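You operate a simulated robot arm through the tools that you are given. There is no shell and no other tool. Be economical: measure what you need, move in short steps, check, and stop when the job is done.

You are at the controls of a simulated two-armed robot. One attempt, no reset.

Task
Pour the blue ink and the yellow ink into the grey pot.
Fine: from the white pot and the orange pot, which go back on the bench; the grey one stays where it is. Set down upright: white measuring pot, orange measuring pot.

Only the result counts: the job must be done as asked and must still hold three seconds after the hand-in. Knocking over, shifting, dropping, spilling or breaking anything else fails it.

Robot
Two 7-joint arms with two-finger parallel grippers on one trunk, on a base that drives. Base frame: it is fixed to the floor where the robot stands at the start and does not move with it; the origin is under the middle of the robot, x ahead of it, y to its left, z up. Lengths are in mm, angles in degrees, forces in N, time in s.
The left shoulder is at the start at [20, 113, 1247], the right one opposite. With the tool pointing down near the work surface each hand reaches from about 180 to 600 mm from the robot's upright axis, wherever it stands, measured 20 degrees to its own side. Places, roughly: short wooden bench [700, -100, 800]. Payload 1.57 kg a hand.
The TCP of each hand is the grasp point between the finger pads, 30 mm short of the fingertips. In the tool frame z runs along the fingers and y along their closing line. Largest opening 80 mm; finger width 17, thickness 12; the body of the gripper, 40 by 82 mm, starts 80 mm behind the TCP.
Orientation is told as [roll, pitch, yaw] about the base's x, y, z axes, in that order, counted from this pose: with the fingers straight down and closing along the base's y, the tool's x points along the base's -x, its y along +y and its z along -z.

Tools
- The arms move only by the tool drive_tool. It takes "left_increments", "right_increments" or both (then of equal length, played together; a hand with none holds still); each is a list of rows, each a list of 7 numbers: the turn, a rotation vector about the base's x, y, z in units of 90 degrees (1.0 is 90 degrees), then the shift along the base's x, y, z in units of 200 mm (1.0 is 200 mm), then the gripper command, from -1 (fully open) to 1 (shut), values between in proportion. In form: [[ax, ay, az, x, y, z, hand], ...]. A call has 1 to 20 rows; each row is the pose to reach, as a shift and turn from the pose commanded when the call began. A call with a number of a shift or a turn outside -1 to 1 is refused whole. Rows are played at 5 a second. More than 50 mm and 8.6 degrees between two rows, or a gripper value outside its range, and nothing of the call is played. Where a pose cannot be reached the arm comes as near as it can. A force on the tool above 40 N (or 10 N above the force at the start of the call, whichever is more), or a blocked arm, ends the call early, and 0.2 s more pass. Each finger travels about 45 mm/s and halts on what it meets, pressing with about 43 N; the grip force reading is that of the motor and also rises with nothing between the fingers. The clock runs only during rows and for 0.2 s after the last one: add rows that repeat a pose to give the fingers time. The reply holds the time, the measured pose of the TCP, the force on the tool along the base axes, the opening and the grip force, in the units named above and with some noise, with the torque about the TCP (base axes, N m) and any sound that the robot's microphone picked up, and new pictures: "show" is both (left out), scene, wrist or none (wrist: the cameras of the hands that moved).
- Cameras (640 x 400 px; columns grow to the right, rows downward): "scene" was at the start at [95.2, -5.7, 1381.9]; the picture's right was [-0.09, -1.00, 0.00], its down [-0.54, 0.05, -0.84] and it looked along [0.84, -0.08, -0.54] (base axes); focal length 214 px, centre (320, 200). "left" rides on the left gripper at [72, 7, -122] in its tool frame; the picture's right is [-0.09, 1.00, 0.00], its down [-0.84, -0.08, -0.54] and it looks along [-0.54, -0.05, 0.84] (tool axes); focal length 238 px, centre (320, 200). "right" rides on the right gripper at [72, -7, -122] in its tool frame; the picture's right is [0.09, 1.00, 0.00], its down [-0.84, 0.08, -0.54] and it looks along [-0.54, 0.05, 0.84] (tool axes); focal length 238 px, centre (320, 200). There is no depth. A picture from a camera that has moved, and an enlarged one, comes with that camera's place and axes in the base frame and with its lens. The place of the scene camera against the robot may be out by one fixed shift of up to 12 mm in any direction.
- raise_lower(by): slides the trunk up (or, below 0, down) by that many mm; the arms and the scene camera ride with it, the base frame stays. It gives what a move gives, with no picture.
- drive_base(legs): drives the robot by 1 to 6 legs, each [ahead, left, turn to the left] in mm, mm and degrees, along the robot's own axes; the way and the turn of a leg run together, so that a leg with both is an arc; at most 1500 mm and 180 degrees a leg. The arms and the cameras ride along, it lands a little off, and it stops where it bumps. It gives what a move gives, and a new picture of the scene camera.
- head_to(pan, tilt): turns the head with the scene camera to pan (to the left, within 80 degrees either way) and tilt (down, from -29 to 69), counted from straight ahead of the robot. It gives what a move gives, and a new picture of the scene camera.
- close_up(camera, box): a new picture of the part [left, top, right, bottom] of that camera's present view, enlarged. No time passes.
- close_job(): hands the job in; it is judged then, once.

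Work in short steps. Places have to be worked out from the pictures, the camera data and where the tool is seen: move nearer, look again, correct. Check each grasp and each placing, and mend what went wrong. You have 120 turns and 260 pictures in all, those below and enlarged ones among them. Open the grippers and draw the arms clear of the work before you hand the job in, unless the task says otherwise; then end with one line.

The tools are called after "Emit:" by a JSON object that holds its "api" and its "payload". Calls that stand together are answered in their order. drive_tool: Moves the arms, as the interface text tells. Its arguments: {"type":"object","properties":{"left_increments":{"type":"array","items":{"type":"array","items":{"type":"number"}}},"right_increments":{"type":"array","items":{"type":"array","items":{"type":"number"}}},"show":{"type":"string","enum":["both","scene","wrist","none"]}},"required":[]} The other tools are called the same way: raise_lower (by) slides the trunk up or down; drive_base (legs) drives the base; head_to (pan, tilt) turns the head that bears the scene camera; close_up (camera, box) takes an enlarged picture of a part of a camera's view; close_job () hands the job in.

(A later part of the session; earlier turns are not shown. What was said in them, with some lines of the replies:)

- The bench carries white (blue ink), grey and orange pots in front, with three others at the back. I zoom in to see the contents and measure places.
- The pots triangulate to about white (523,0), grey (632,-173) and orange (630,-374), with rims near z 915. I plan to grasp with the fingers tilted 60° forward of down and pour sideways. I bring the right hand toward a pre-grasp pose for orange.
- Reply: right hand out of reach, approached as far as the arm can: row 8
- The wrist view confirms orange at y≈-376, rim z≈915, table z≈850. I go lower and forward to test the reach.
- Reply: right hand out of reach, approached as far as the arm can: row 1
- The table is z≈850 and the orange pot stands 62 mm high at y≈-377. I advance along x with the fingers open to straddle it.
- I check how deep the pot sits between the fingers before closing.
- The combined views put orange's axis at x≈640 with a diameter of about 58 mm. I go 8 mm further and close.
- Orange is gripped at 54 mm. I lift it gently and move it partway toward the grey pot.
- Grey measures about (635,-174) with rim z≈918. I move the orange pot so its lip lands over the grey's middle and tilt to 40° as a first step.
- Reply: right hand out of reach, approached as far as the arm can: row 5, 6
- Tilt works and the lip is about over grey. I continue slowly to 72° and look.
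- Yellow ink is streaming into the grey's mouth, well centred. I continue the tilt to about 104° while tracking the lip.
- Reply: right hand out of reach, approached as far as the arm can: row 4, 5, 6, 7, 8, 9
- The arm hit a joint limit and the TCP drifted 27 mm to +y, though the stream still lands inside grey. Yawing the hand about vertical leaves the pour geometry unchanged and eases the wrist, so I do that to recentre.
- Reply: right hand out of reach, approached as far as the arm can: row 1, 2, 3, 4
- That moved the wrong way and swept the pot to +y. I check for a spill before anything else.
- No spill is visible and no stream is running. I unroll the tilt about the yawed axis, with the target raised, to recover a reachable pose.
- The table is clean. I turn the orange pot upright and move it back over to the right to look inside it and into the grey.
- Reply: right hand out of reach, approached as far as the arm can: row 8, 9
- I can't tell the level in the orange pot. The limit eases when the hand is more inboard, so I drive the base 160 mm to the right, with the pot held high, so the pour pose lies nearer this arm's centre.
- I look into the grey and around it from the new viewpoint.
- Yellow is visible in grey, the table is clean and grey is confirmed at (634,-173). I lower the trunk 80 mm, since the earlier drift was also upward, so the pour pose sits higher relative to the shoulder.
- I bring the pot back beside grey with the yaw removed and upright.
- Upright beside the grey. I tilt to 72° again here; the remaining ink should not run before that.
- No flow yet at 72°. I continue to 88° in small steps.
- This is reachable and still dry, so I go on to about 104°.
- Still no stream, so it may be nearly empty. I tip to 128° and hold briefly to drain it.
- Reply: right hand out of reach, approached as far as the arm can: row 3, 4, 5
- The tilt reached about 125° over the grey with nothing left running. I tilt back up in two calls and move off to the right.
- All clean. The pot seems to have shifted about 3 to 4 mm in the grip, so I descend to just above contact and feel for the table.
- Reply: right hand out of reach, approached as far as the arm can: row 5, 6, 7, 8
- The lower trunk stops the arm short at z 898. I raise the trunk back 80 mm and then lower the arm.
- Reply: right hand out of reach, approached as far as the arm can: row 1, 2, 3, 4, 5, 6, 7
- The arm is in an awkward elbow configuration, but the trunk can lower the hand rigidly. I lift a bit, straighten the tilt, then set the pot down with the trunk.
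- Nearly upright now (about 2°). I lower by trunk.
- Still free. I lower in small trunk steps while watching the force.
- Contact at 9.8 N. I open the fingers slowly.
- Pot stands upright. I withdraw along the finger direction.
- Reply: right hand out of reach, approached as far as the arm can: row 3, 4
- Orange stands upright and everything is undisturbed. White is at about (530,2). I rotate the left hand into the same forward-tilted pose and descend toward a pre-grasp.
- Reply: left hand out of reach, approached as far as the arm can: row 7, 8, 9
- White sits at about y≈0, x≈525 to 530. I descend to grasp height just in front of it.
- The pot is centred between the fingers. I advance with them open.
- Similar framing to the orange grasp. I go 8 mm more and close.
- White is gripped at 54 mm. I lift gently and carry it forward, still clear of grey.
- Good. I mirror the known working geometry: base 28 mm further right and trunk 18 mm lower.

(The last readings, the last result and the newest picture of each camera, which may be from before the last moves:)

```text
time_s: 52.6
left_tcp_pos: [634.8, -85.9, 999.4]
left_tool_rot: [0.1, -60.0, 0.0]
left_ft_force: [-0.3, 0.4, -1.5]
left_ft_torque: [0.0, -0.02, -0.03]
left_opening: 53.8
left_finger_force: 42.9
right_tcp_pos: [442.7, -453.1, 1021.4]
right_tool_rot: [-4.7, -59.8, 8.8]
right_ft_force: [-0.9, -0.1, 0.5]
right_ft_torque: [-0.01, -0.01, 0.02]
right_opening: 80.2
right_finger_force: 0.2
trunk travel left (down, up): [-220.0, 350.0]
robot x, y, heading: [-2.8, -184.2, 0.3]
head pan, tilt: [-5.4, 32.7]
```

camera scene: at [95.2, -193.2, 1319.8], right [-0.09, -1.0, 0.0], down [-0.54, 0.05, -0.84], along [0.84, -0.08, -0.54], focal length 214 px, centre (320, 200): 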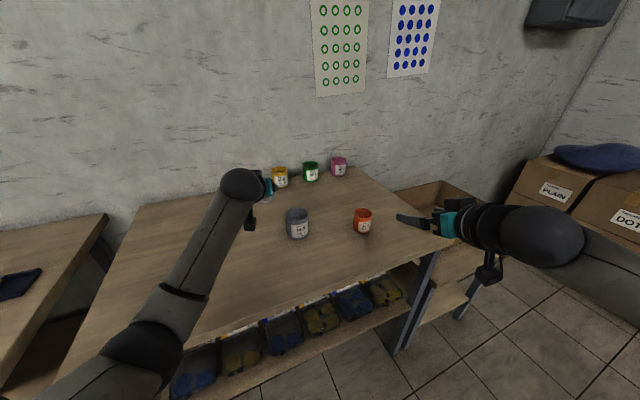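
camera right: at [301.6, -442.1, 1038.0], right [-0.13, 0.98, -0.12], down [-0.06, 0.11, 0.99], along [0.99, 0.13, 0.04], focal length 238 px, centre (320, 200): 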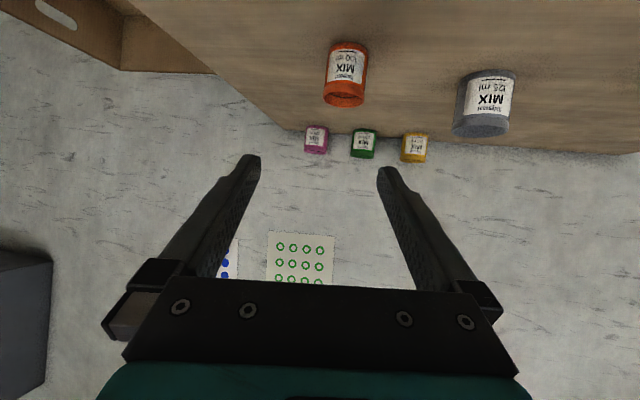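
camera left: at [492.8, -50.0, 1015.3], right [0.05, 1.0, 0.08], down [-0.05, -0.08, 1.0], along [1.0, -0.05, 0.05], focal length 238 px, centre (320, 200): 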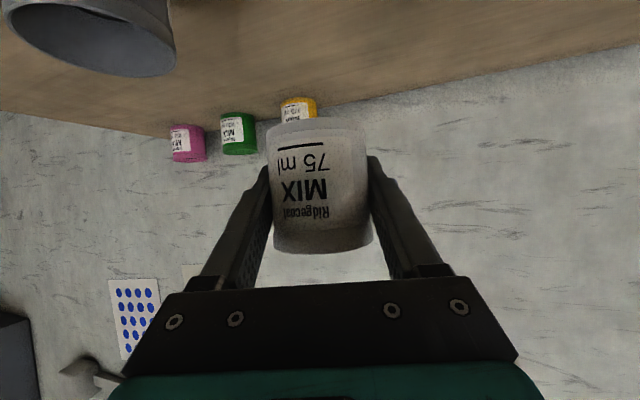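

I move beside the grey and tilt the white pot to 32°, short of pouring.

Emit:
{"api": "drive_tool", "payload": {"left_increments": [[0, 0, 0, 0, -0.04, -0.01, 1], [0, 0, 0, 0, -0.1, -0.03, 1], [0, 0, 0, 0, -0.16, -0.05, 1], [0, 0, 0, 0, -0.195, -0.06, 1], [0.0889, 0, 0, 0, -0.195, -0.06, 1], [0.1778, 0, 0, 0, -0.195, -0.06, 1], [0.2667, 0, 0, 0, -0.195, -0.06, 1], [0.3556, 0, 0, 0, -0.195, -0.06, 1], [0.3556, 0, 0, 0, -0.195, -0.06, 1]]}}

Emit:
{"api": "close_up", "payload": {"camera": "scene", "box": [230, 170, 350, 250]}}

```text
time_s: 54.6
left_tcp_pos: [635.1, -124.3, 987.8]
left_tool_rot: [51.4, -47.2, -42.7]
left_ft_force: [-0.4, 0.0, -1.2]
left_ft_torque: [-0.01, 0.03, -0.05]
left_opening: 54.3
left_finger_force: 43.0
right_tcp_pos: [442.4, -454.5, 1022.1]
right_tool_rot: [-4.7, -59.9, 8.7]
right_ft_force: [0.0, 0.3, -0.4]
right_ft_torque: [0.0, -0.03, 0.01]
right_opening: 79.8
right_finger_force: 0.0
trunk travel left (down, up): [-220.0, 350.0]
robot x, y, heading: [0.8, -184.5, 0.2]
head pan, tilt: [-5.4, 32.7]
camera scene: at [95.2, -192.4, 1301.9], right [-0.09, -1.0, 0.0], down [-0.54, 0.05, -0.84], along [0.84, -0.08, -0.54], focal length 214 px, centre (320, 200)
camera left: at [492.5, -117.1, 989.4], right [0.05, 0.8, 0.6], down [-0.05, -0.59, 0.8], along [1.0, -0.07, 0.01], focal length 238 px, centre (320, 200)
```

scene: 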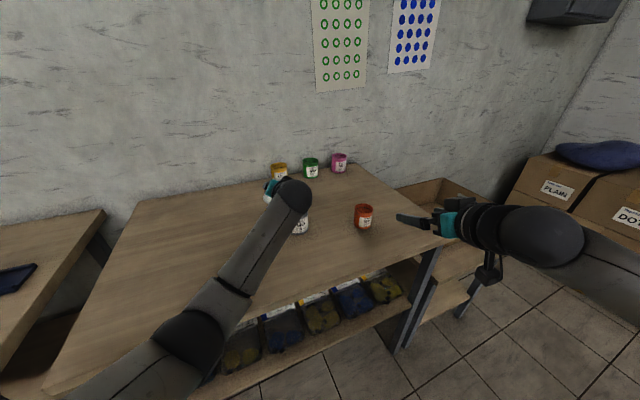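
left: 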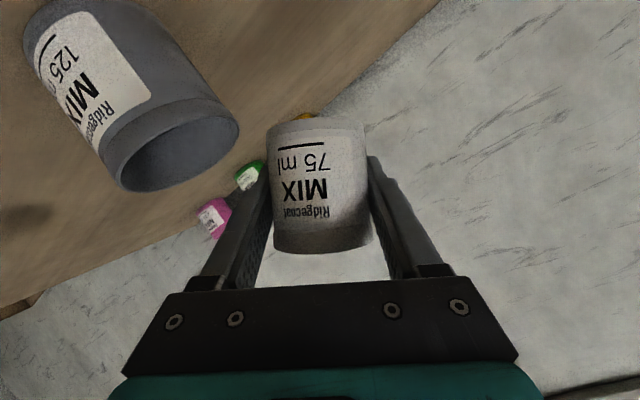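

```text
5.00 times, centred on (290, 210) of scene
camera zoom: at [95.2, -192.4, 1301.9], right [-0.09, -1.0, 0.0], down [-0.54, 0.05, -0.84], along [0.84, -0.08, -0.54], focal length 1072 px, centre (470, 150)
```

zoom: 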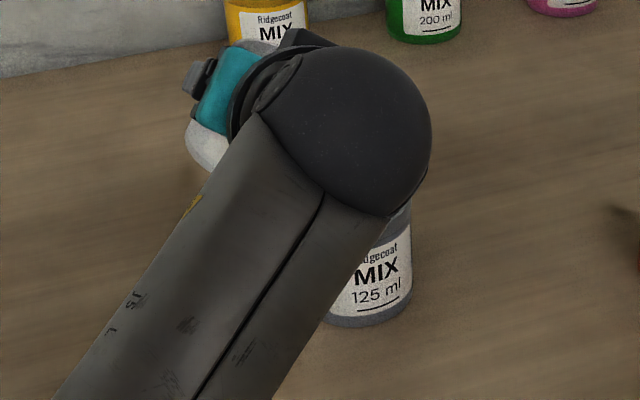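

Well placed. I tilt slowly to about 64°.

Emit:
{"api": "drive_tool", "payload": {"left_increments": [[0.045, 0, 0, 0, 0, 0, 1], [0.09, 0, 0, 0, 0, 0, 1], [0.135, 0, 0, 0, 0, 0, 1], [0.18, 0, 0, 0, 0, 0, 1], [0.225, 0, 0, 0, 0, 0, 1], [0.27, 0, 0, 0, 0, 0, 1], [0.315, 0, 0, 0, 0, 0, 1], [0.355, 0, 0, 0, 0, 0, 1]]}}

Emit:
{"api": "close_up", "payload": {"camera": "left", "box": [20, 80, 380, 300]}}

```text
time_s: 56.4
left_tcp_pos: [633.7, -123.5, 986.7]
left_tool_rot: [76.4, -22.4, -57.4]
left_ft_force: [0.2, 0.4, -1.4]
left_ft_torque: [-0.04, -0.02, 0.02]
left_opening: 54.2
left_finger_force: 42.3
right_tcp_pos: [443.2, -452.6, 1020.0]
right_tool_rot: [-4.7, -59.8, 8.7]
right_ft_force: [0.9, 0.1, -0.3]
right_ft_torque: [0.02, -0.03, 0.0]
right_opening: 80.3
right_finger_force: 0.0
trunk travel left (down, up): [-220.0, 350.0]
robot x, y, heading: [-1.4, -186.8, 0.4]
head pan, tilt: [-5.4, 32.7]
camera scene: at [95.2, -192.4, 1301.9], right [-0.09, -1.0, 0.0], down [-0.54, 0.05, -0.84], along [0.84, -0.08, -0.54], focal length 214 px, centre (320, 200)
camera left: at [492.7, -120.1, 991.7], right [0.05, 0.36, 0.93], down [-0.05, -0.93, 0.37], along [1.0, -0.07, -0.02], focal length 238 px, centre (320, 200)
```

scene: 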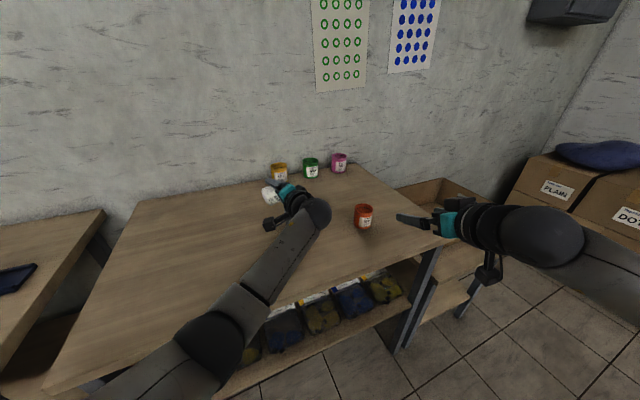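
left: 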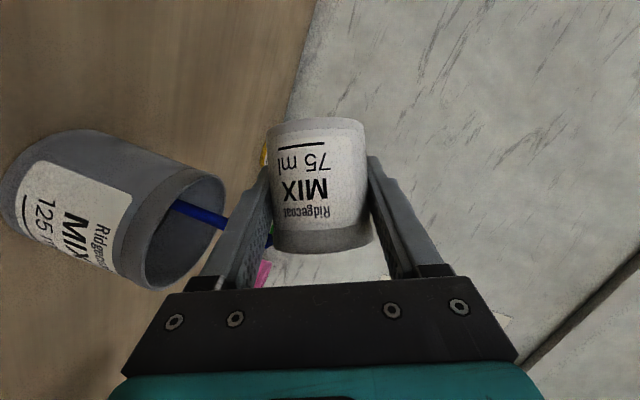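

```text
1.78 times, centred on (200, 190) of left
camera zoom: at [492.7, -120.1, 991.7], right [0.05, 0.36, 0.93], down [-0.05, -0.93, 0.37], along [1.0, -0.07, -0.02], focal length 424 px, centre (533, 218)
```

zoom: 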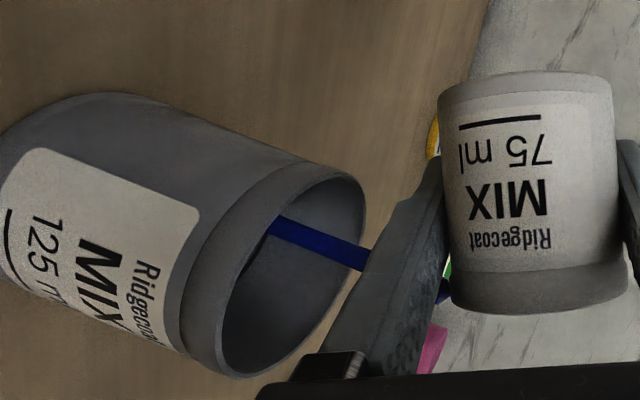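

The blue stream enters grey, a little to the near side. I shift 8 mm toward centre and keep tilting slowly.

Emit:
{"api": "drive_tool", "payload": {"left_increments": [[0, 0, 0, 0, -0.02, 0, 1], [0.03, 0, 0, 0, -0.04, 0, 1], [0.06, 0, 0, 0, -0.045, 0, 1], [0.09, 0, 0, 0, -0.045, 0, 1], [0.12, 0, 0, 0, -0.05, 0, 1], [0.15, 0, 0, 0, -0.05, 0, 1], [0.18, 0, 0, 0, -0.055, 0, 1], [0.18, 0, 0, 0, -0.055, 0, 1]], "show": "wrist"}}

```text
time_s: 58.2
left_tcp_pos: [633.1, -136.2, 987.5]
left_tool_rot: [85.1, -8.5, -59.7]
left_ft_force: [0.2, -0.2, 0.0]
left_ft_torque: [-0.01, -0.02, -0.02]
left_opening: 54.2
left_finger_force: 43.4
right_tcp_pos: [443.1, -452.5, 1021.6]
right_tool_rot: [-4.7, -59.7, 8.7]
right_ft_force: [-0.7, 0.6, 0.5]
right_ft_torque: [-0.02, 0.0, 0.01]
right_opening: 79.8
right_finger_force: 0.0
trunk travel left (down, up): [-220.0, 350.0]
robot x, y, heading: [1.0, -184.3, -0.0]
head pan, tilt: [-5.4, 32.7]
camera left: at [492.3, -133.4, 993.1], right [0.05, 0.09, 0.99], down [-0.05, -0.99, 0.09], along [1.0, -0.06, -0.04], focal length 238 px, centre (320, 200)
```

left: 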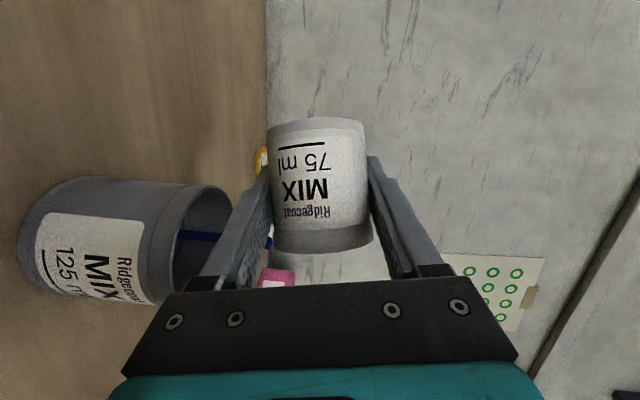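

The stream is inside and well placed. I continue to about 96°.

Emit:
{"api": "drive_tool", "payload": {"left_increments": [[0.03, 0, 0, 0, -0.005, 0.003, 1], [0.06, 0, 0, 0, -0.01, 0.006, 1], [0.09, 0, 0, 0, -0.015, 0.01, 1], [0.12, 0, 0, 0, -0.02, 0.015, 1], [0.15, 0, 0, 0, -0.025, 0.02, 1], [0.18, 0, 0, 0, -0.03, 0.025, 1], [0.18, 0, 0, 0, -0.03, 0.025, 1], [0.18, 0, 0, 0, -0.03, 0.025, 1]], "show": "wrist"}}

```text
time_s: 60.0
left_tcp_pos: [635.3, -141.9, 992.5]
left_tool_rot: [93.1, 5.5, -60.0]
left_ft_force: [0.1, 0.4, 0.4]
left_ft_torque: [0.02, -0.01, 0.0]
left_opening: 54.4
left_finger_force: 43.1
right_tcp_pos: [443.7, -453.1, 1020.9]
right_tool_rot: [-4.7, -59.8, 8.7]
right_ft_force: [-0.2, 0.2, -0.6]
right_ft_torque: [0.04, 0.0, 0.0]
right_opening: 80.0
right_finger_force: 0.1
trunk travel left (down, up): [-220.0, 350.0]
robot x, y, heading: [0.3, -186.8, -0.1]
head pan, tilt: [-5.4, 32.7]
camera left: at [492.8, -140.9, 998.6], right [0.05, -0.19, 0.98], down [-0.05, -0.98, -0.19], along [1.0, -0.04, -0.06], focal length 238 px, centre (320, 200)
```

left: 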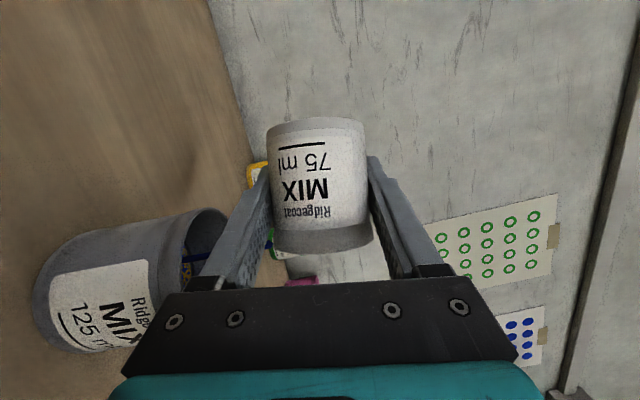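

Still flowing inside. I continue to about 110° and hold.

Emit:
{"api": "drive_tool", "payload": {"left_increments": [[0.04, 0, 0, 0, -0.01, 0.01, 1], [0.08, 0, 0, 0, -0.02, 0.02, 1], [0.12, 0, 0, 0, -0.03, 0.03, 1], [0.16, 0, 0, 0, -0.04, 0.04, 1], [0.16, 0, 0, 0, -0.04, 0.04, 1], [0.16, 0, 0, 0, -0.04, 0.04, 1]], "show": "wrist"}}

```text
time_s: 61.4
left_tcp_pos: [634.2, -149.8, 1000.1]
left_tool_rot: [100.7, 17.9, -58.3]
left_ft_force: [0.7, -0.2, -0.1]
left_ft_torque: [-0.01, -0.01, 0.04]
left_opening: 54.2
left_finger_force: 43.3
right_tcp_pos: [442.4, -453.8, 1021.4]
right_tool_rot: [-4.7, -59.8, 8.7]
right_ft_force: [-1.1, -0.2, 0.2]
right_ft_torque: [-0.01, -0.02, 0.01]
right_opening: 80.0
right_finger_force: 0.2
trunk travel left (down, up): [-220.0, 350.0]
robot x, y, heading: [-0.1, -186.6, 0.0]
head pan, tilt: [-5.4, 32.7]
camera left: at [492.4, -150.7, 1005.9], right [0.05, -0.43, 0.9], down [-0.05, -0.9, -0.43], along [1.0, -0.03, -0.06], focal length 238 px, centre (320, 200)
```

left: 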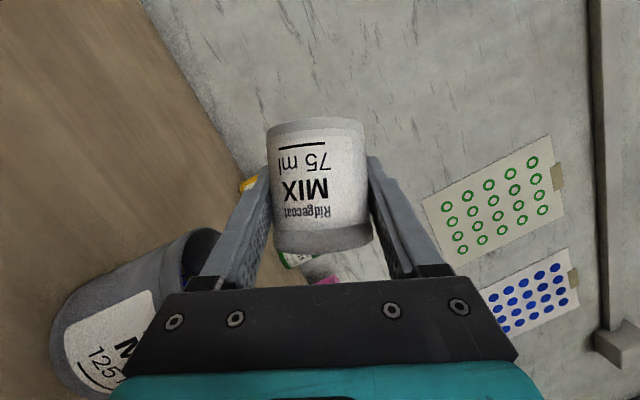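

I go on to 122° and hold to drain.

Emit:
{"api": "drive_tool", "payload": {"left_increments": [[0.045, 0, 0, 0, -0.012, 0.01, 1], [0.09, 0, 0, 0, -0.025, 0.02, 1], [0.13, 0, 0, 0, -0.04, 0.03, 1], [0.13, 0, 0, 0, -0.04, 0.03, 1], [0.13, 0, 0, 0, -0.04, 0.03, 1], [0.13, 0, 0, 0, -0.04, 0.03, 1], [0.13, 0, 0, 0, -0.04, 0.03, 1], [0.13, 0, 0, 0, -0.04, 0.03, 1]]}}

Emit:
{"api": "close_up", "payload": {"camera": "left", "box": [40, 200, 340, 380]}}

```text
time_s: 63.2
left_tcp_pos: [634.1, -158.0, 1005.8]
left_tool_rot: [107.6, 27.8, -55.6]
left_ft_force: [0.2, 0.3, 0.0]
left_ft_torque: [-0.02, -0.01, 0.01]
left_opening: 54.3
left_finger_force: 42.9
right_tcp_pos: [443.0, -452.9, 1020.3]
right_tool_rot: [-4.7, -59.7, 8.7]
right_ft_force: [0.2, -0.3, 0.2]
right_ft_torque: [0.03, -0.01, -0.02]
right_opening: 80.2
right_finger_force: 0.0
trunk travel left (down, up): [-220.0, 350.0]
robot x, y, heading: [-1.3, -185.3, 0.2]
head pan, tilt: [-5.4, 32.7]
camera scene: at [95.2, -192.4, 1301.9], right [-0.09, -1.0, 0.0], down [-0.54, 0.05, -0.84], along [0.84, -0.08, -0.54], focal length 214 px, centre (320, 200)
camera left: at [492.1, -160.2, 1012.1], right [0.05, -0.6, 0.8], down [-0.05, -0.8, -0.6], along [1.0, -0.01, -0.07], focal length 238 px, centre (320, 200)
```

scene: 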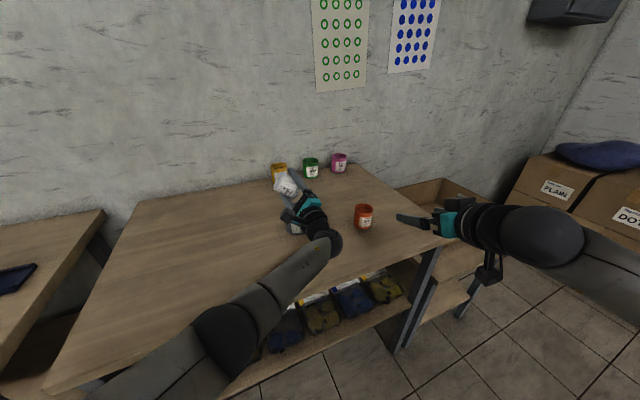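
left: 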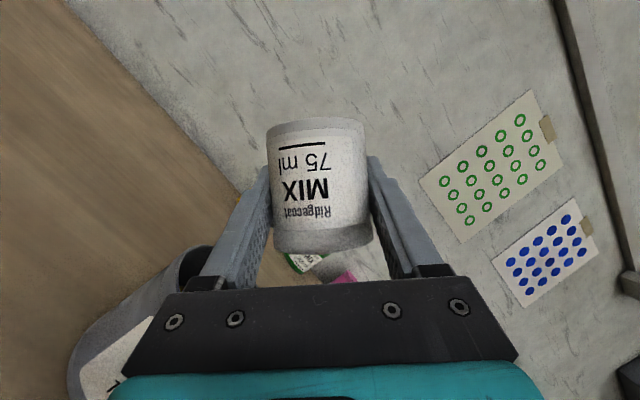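

```text
2.13 times, centred on (190, 290) of left
camera zoom: at [492.1, -160.2, 1012.1], right [0.05, -0.6, 0.8], down [-0.05, -0.8, -0.6], along [1.0, -0.01, -0.07], focal length 508 px, centre (597, 8)
```

zoom: 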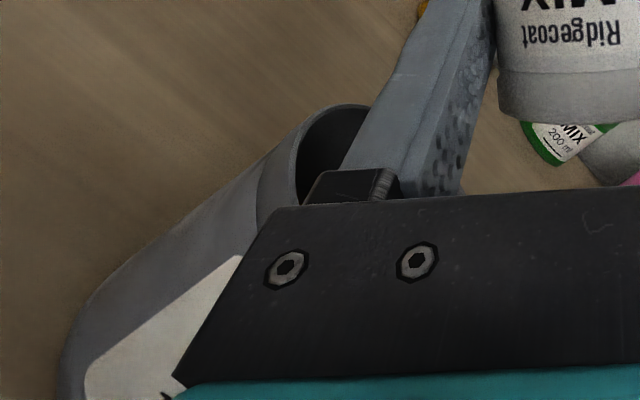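

I hold 1.5 s more to finish draining, then tilt back halfway.

Emit:
{"api": "drive_tool", "payload": {"left_increments": [[0, 0, 0, 0, 0, 0, 1], [0, 0, 0, 0, 0, 0, 1], [0, 0, 0, 0, 0, 0, 1], [0, 0, 0, 0, 0, 0, 1], [0, 0, 0, 0, 0, 0, 1], [0, 0, 0, 0, 0, 0, 1], [0, 0, 0, 0, 0, 0, 1], [-0.08, 0, 0, 0, 0.02, 0, 1], [-0.16, 0, 0, 0, 0.045, 0, 1], [-0.24, 0, 0, 0, 0.07, 0, 1], [-0.32, 0, 0, 0, 0.1, 0, 1], [-0.4, 0, 0, 0, 0.13, 0, 1], [-0.48, 0, 0, 0, 0.16, 0, 1], [-0.56, 0, 0, 0, 0.18, 0, 1], [-0.64, 0, 0, 0, 0.19, 0, 1], [-0.7, 0, 0, 0, 0.2, 0, 1]], "show": "wrist"}}

```text
time_s: 66.6
left_tcp_pos: [634.9, -116.5, 1007.0]
left_tool_rot: [73.4, -26.1, -56.2]
left_ft_force: [0.0, 0.8, -0.2]
left_ft_torque: [-0.03, 0.01, 0.01]
left_opening: 54.2
left_finger_force: 43.3
right_tcp_pos: [442.9, -453.1, 1020.6]
right_tool_rot: [-4.6, -59.8, 8.7]
right_ft_force: [-0.2, 0.0, -0.8]
right_ft_torque: [0.03, 0.0, 0.04]
right_opening: 80.1
right_finger_force: 0.1
trunk travel left (down, up): [-220.0, 350.0]
robot x, y, heading: [-4.3, -187.2, 0.2]
head pan, tilt: [-5.4, 32.7]
camera left: at [493.3, -112.2, 1011.7], right [0.05, 0.44, 0.9], down [-0.05, -0.9, 0.44], along [1.0, -0.07, -0.02], focal length 238 px, centre (320, 200)
```

left: 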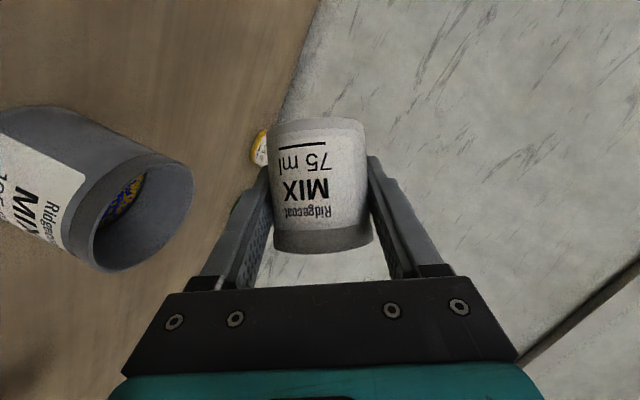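

Grey shows the blue and yellow mix. I turn the white pot upright and carry it back toward its place.

Emit:
{"api": "drive_tool", "payload": {"left_increments": [[-0.08, 0, 0, 0, 0.05, 0, 1], [-0.16, 0, 0, 0, 0.12, 0, 1], [-0.24, 0, 0, 0, 0.2, 0, 1], [-0.32, 0, 0, -0.05, 0.29, 0, 1], [-0.4, 0, 0, -0.12, 0.37, 0, 1], [-0.48, 0, 0, -0.2, 0.43, 0, 1], [-0.56, 0, 0, -0.29, 0.47, 0, 1], [-0.62, 0, 0, -0.38, 0.5, 0, 1], [-0.66, 0, 0, -0.45, 0.52, 0, 1], [-0.66, 0, 0, -0.5, 0.52, 0, 1], [-0.66, 0, 0, -0.5, 0.52, 0, 1]]}}

Emit:
{"api": "close_up", "payload": {"camera": "scene", "box": [200, 170, 400, 270]}}

```text
time_s: 69.0
left_tcp_pos: [532.6, -12.6, 1006.6]
left_tool_rot: [0.1, -60.0, 0.0]
left_ft_force: [0.5, 0.2, -0.5]
left_ft_torque: [-0.01, -0.01, -0.01]
left_opening: 53.9
left_finger_force: 43.1
right_tcp_pos: [442.6, -452.2, 1019.9]
right_tool_rot: [-4.8, -59.8, 8.7]
right_ft_force: [0.2, 0.1, 0.1]
right_ft_torque: [0.0, 0.01, -0.01]
right_opening: 80.0
right_finger_force: 0.1
trunk travel left (down, up): [-220.0, 350.0]
robot x, y, heading: [-2.7, -185.7, 0.1]
head pan, tilt: [-5.4, 32.7]
camera scene: at [95.2, -192.4, 1301.9], right [-0.09, -1.0, 0.0], down [-0.54, 0.05, -0.84], along [0.84, -0.08, -0.54], focal length 214 px, centre (320, 200)
camera left: at [391.5, -7.3, 1004.3], right [0.05, 1.0, 0.08], down [-0.05, -0.08, 1.0], along [1.0, -0.05, 0.05], focal length 238 px, centre (320, 200)
```

scene: 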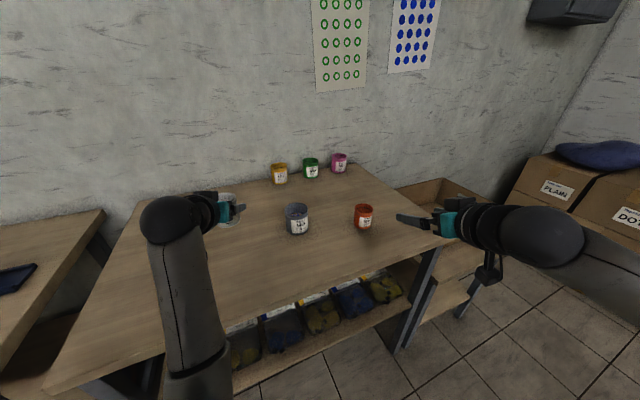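
left: 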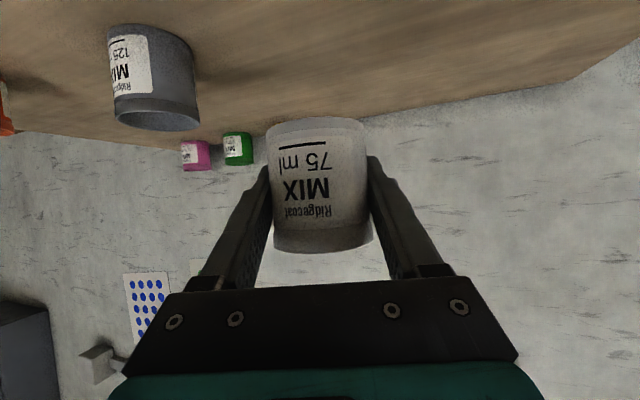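

```text
3.20 times, centred on (300, 220) of scene
camera zoom: at [95.2, -192.4, 1301.9], right [-0.09, -1.0, 0.0], down [-0.54, 0.05, -0.84], along [0.84, -0.08, -0.54], focal length 686 px, centre (384, 136)
```

zoom: 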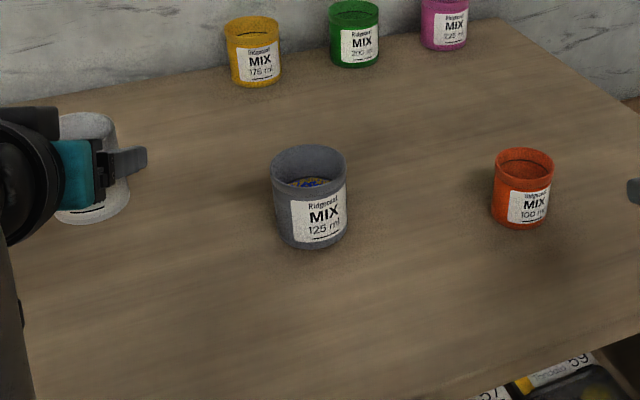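

Everything is clean, and white shows no slip (grasped at z 885). I lower it to just above contact.

Emit:
{"api": "drive_tool", "payload": {"left_increments": [[0, 0, 0, 0, 0, -0.1, 1], [0, 0, 0, 0, 0, -0.24, 1], [0, 0, 0, 0, 0, -0.38, 1], [0, 0, 0, 0, 0, -0.49, 1], [0, 0, 0, 0, 0, -0.55, 1], [0, 0, 0, 0, 0, -0.57, 1], [0, 0, 0, 0, 0, -0.58, 1], [0, 0, 0, 0, 0, -0.585, 1]], "show": "wrist"}}

```text
time_s: 70.8
left_tcp_pos: [533.0, -13.6, 889.2]
left_tool_rot: [0.0, -59.9, -0.1]
left_ft_force: [-0.5, -0.2, -0.1]
left_ft_torque: [-0.01, -0.04, 0.0]
left_opening: 54.3
left_finger_force: 42.9
right_tcp_pos: [443.3, -452.1, 1022.7]
right_tool_rot: [-4.7, -59.8, 8.7]
right_ft_force: [0.1, -0.4, 0.1]
right_ft_torque: [-0.05, 0.0, -0.01]
right_opening: 79.8
right_finger_force: 0.0
trunk travel left (down, up): [-220.0, 350.0]
robot x, y, heading: [-0.1, -184.2, 0.0]
head pan, tilt: [-5.4, 32.7]
camera left: at [392.0, -7.0, 886.9], right [0.05, 1.0, 0.08], down [-0.05, -0.08, 1.0], along [1.0, -0.05, 0.05], focal length 238 px, centre (320, 200)
```

left: 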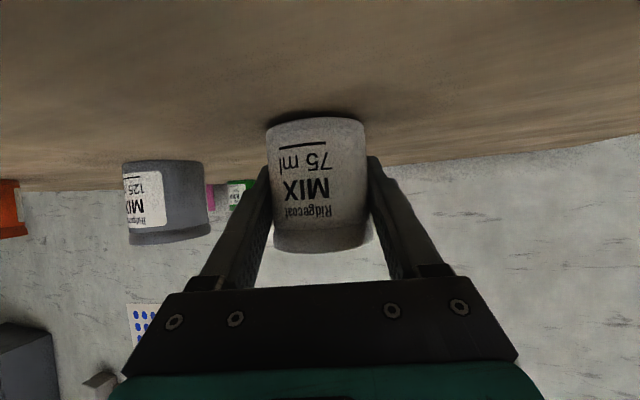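

A few mm remain. I ease down 5 mm, feeling for contact.

Emit:
{"api": "drive_tool", "payload": {"left_increments": [[0, 0, 0, 0, 0, -0.01, 1], [0, 0, 0, 0, 0, -0.02, 1], [0, 0, 0, 0, 0, -0.025, 1]], "show": "none"}}

```text
time_s: 71.6
left_tcp_pos: [533.5, -13.5, 884.8]
left_tool_rot: [0.0, -60.1, -0.1]
left_ft_force: [-0.1, -0.2, 0.5]
left_ft_torque: [0.03, 0.02, 0.01]
left_opening: 54.1
left_finger_force: 42.7
right_tcp_pos: [442.8, -453.2, 1021.2]
right_tool_rot: [-4.7, -59.8, 8.7]
right_ft_force: [-0.7, -1.2, 0.8]
right_ft_torque: [0.02, 0.03, -0.01]
right_opening: 80.3
right_finger_force: 0.0
trunk travel left (down, up): [-220.0, 350.0]
robot x, y, heading: [-2.5, -185.5, -0.1]
head pan, tilt: [-5.4, 32.7]
```

Emit:
{"api": "drive_tool", "payload": {"left_increments": [[0, 0, 0, 0, 0, -0.006, 1], [0, 0, 0, 0, 0, -0.012, 1], [0, 0, 0, 0, 0, -0.012, 1]], "show": "none"}}

```text
time_s: 72.4
left_tcp_pos: [534.5, -13.6, 883.6]
left_tool_rot: [0.1, -60.5, -0.2]
left_ft_force: [1.0, -0.4, 14.0]
left_ft_torque: [0.02, 0.2, -0.01]
left_opening: 54.1
left_finger_force: 43.2
right_tcp_pos: [441.0, -454.1, 1021.4]
right_tool_rot: [-4.7, -59.9, 8.8]
right_ft_force: [0.5, 0.3, 0.7]
right_ft_torque: [0.01, -0.01, -0.03]
right_opening: 79.8
right_finger_force: 0.0
trunk travel left (down, up): [-220.0, 350.0]
robot x, y, heading: [0.3, -185.7, -0.3]
head pan, tilt: [-5.4, 32.7]
```

The pot rests on the table (14 N). I open, then withdraw straight back.

Emit:
{"api": "drive_tool", "payload": {"left_increments": [[0, 0, 0, 0, 0, 0.005, 0], [0, 0, 0, 0, 0, 0.005, -0.5], [0, 0, 0, 0, 0, 0.005, -1], [0, 0, 0, 0, 0, 0.005, -1], [0, 0, 0, 0, 0, 0.005, -1]], "show": "wrist"}}

Emit:
{"api": "drive_tool", "payload": {"left_increments": [[0, 0, 0, -0.08, 0, 0, -1], [0, 0, 0, -0.2, 0, 0, -1], [0, 0, 0, -0.33, 0, 0, -1], [0, 0, 0, -0.45, 0, 0.02, -1], [0, 0, 0, -0.52, 0, 0.12, -1], [0, 0, 0, -0.55, 0, 0.3, -1], [0, 0, 0, -0.55, 0.05, 0.5, -1], [0, 0, 0, -0.55, 0.1, 0.7, -1]]}}

Emit:
{"api": "close_up", "payload": {"camera": "scene", "box": [200, 150, 400, 270]}}

```text
time_s: 73.6
left_tcp_pos: [534.5, -13.0, 882.0]
left_tool_rot: [0.1, -60.0, -0.1]
left_ft_force: [-0.5, 0.3, -1.1]
left_ft_torque: [0.03, 0.0, 0.03]
left_opening: 80.0
left_finger_force: 0.0
right_tcp_pos: [442.2, -452.3, 1021.1]
right_tool_rot: [-4.7, -59.9, 8.7]
right_ft_force: [0.7, 0.2, 0.1]
right_ft_torque: [0.01, 0.01, -0.01]
right_opening: 80.0
right_finger_force: 0.1
trunk travel left (down, up): [-220.0, 350.0]
robot x, y, heading: [-0.5, -187.4, 0.0]
head pan, tilt: [-5.4, 32.7]
camera left: at [392.3, -6.5, 880.3], right [0.05, 1.0, 0.08], down [-0.05, -0.08, 1.0], along [1.0, -0.05, 0.05], focal length 238 px, centre (320, 200)
```

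left: 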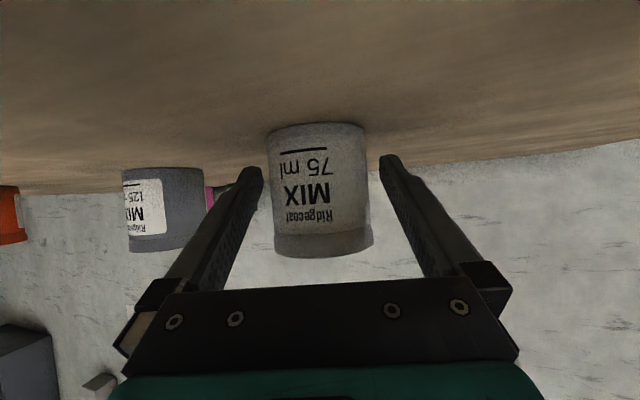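

```text
time_s: 75.4
left_tcp_pos: [425.8, 8.2, 1024.2]
left_tool_rot: [0.2, -59.9, -0.1]
left_ft_force: [0.3, 0.3, 0.7]
left_ft_torque: [0.02, -0.01, -0.01]
left_opening: 79.9
left_finger_force: 0.1
right_tcp_pos: [442.8, -452.7, 1021.5]
right_tool_rot: [-4.6, -59.7, 8.7]
right_ft_force: [0.2, -0.7, 0.7]
right_ft_torque: [0.02, 0.01, -0.02]
right_opening: 80.0
right_finger_force: 0.0
trunk travel left (down, up): [-220.0, 350.0]
robot x, y, heading: [-0.7, -189.5, 0.0]
head pan, tilt: [-5.4, 32.7]
camera scene: at [95.4, -192.3, 1301.8], right [-0.09, -1.0, 0.0], down [-0.54, 0.05, -0.84], along [0.84, -0.08, -0.54], focal length 214 px, centre (320, 200)
camera left: at [285.1, 15.1, 1021.7], right [0.05, 1.0, 0.08], down [-0.05, -0.08, 1.0], along [1.0, -0.05, 0.05], focal length 238 px, centre (320, 200)
```

scene: 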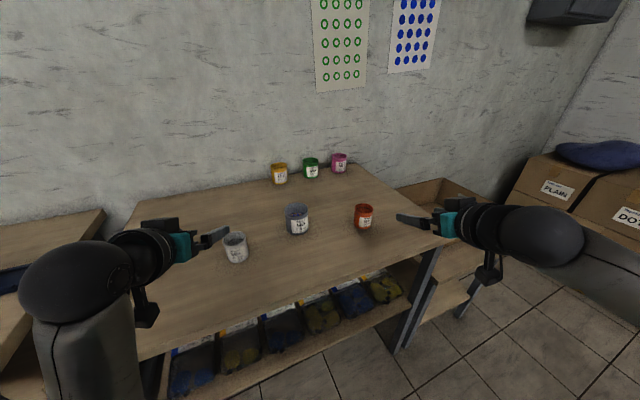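
left: 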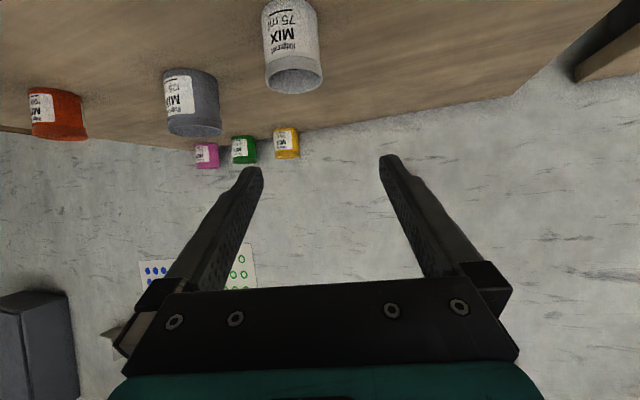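

```text
3.20 times, centred on (300, 210) of scene
camera zoom: at [95.4, -192.3, 1301.8], right [-0.09, -1.0, 0.0], down [-0.54, 0.05, -0.84], along [0.84, -0.08, -0.54], focal length 686 px, centre (384, 168)
```

zoom: 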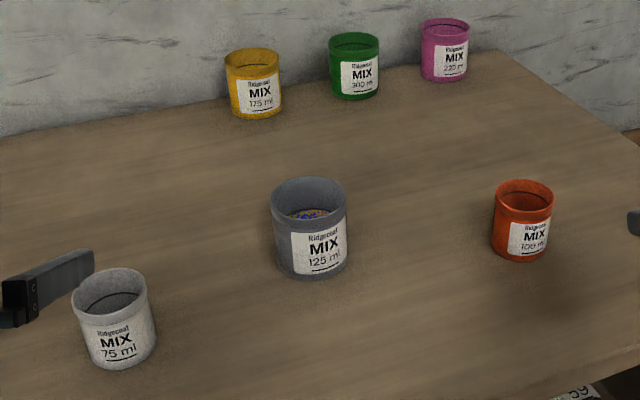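

Everything is placed. I raise the trunk, arms included, to look down into the pots and confirm they are empty.

Emit:
{"api": "raise_lower", "payload": {"by": 300}}

Emit:
{"api": "head_to", "payload": {"pan": 0, "tilt": 50}}

Emit:
{"api": "close_up", "payload": {"camera": "scene", "box": [180, 120, 460, 295]}}

```text
time_s: 78.4
left_tcp_pos: [428.0, 8.4, 1324.2]
left_tool_rot: [0.0, -60.0, -0.1]
left_ft_force: [0.5, 0.6, 0.1]
left_ft_torque: [-0.05, 0.02, 0.03]
left_opening: 80.0
left_finger_force: 0.0
right_tcp_pos: [443.7, -453.7, 1321.2]
right_tool_rot: [-4.7, -59.8, 8.7]
right_ft_force: [0.8, 0.8, 0.0]
right_ft_torque: [0.01, -0.05, 0.01]
right_opening: 80.0
right_finger_force: 0.1
trunk travel left (down, up): [-520.0, 50.0]
robot x, y, heading: [-0.3, -184.2, -0.1]
head pan, tilt: [-5.4, 32.7]
```

```text
time_s: 79.2
left_tcp_pos: [427.1, 8.2, 1323.7]
left_tool_rot: [0.0, -60.0, 0.0]
left_ft_force: [0.2, 0.1, 0.1]
left_ft_torque: [0.03, 0.0, -0.02]
left_opening: 79.9
left_finger_force: 0.0
right_tcp_pos: [442.7, -454.4, 1321.0]
right_tool_rot: [-4.6, -59.8, 8.7]
right_ft_force: [0.3, -0.3, 0.6]
right_ft_torque: [0.02, 0.0, -0.02]
right_opening: 80.0
right_finger_force: 0.1
trunk travel left (down, up): [-520.0, 50.0]
robot x, y, heading: [1.4, -186.0, 0.1]
head pan, tilt: [0.0, 50.0]
camera scene: at [83.3, -184.0, 1576.6], right [0.0, -1.0, 0.0], down [-0.77, 0.0, -0.64], along [0.64, 0.0, -0.77], focal length 214 px, centre (320, 200)
```

scene: 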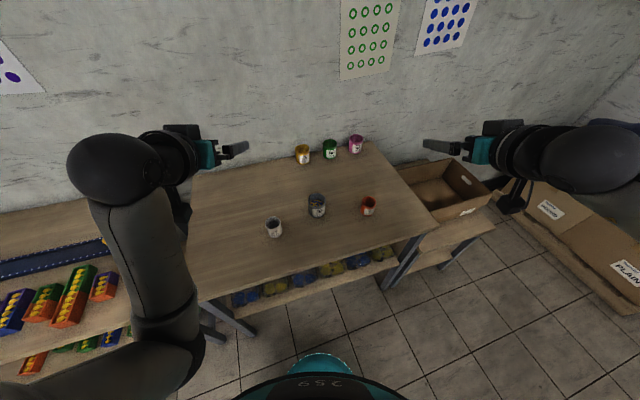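

```text
2.29 times, centred on (320, 208) of scene
camera zoom: at [83.3, -184.0, 1576.6], right [0.0, -1.0, 0.0], down [-0.77, 0.0, -0.64], along [0.64, 0.0, -0.77], focal length 490 px, centre (320, 183)
```

zoom: 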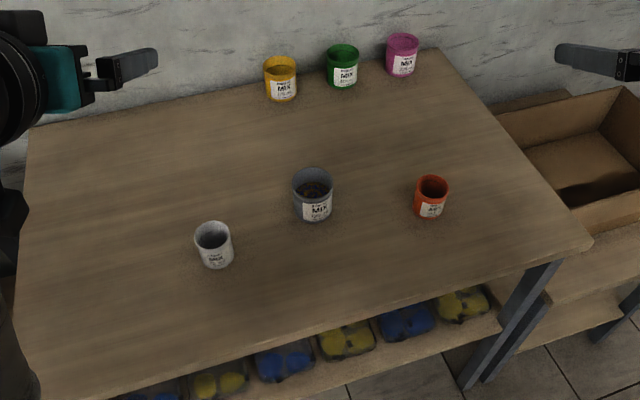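

Emit:
{"api": "close_up", "payload": {"camera": "scene", "box": [255, 185, 385, 245]}}

```text
4.92 times, centred on (320, 215) of scene
camera zoom: at [83.3, -184.0, 1576.6], right [0.0, -1.0, 0.0], down [-0.77, 0.0, -0.64], along [0.64, 0.0, -0.77], focal length 1056 px, centre (320, 126)
```

zoom: 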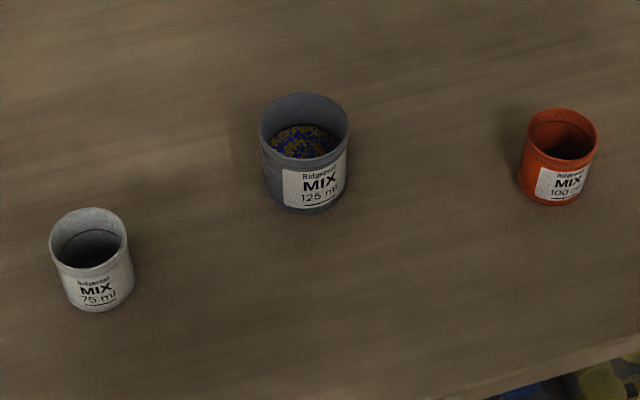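

White and orange are empty and upright, grey holds both inks, the table is clean and the arms are clear and open. I hand in.

Emit:
{"api": "close_job", "payload": {}}

```text
The job is handed in.
```

The blue and yellow inks are both in the grey pot. The emptied white and orange pots stand upright on the bench, and I saw no spills in the last pictures.
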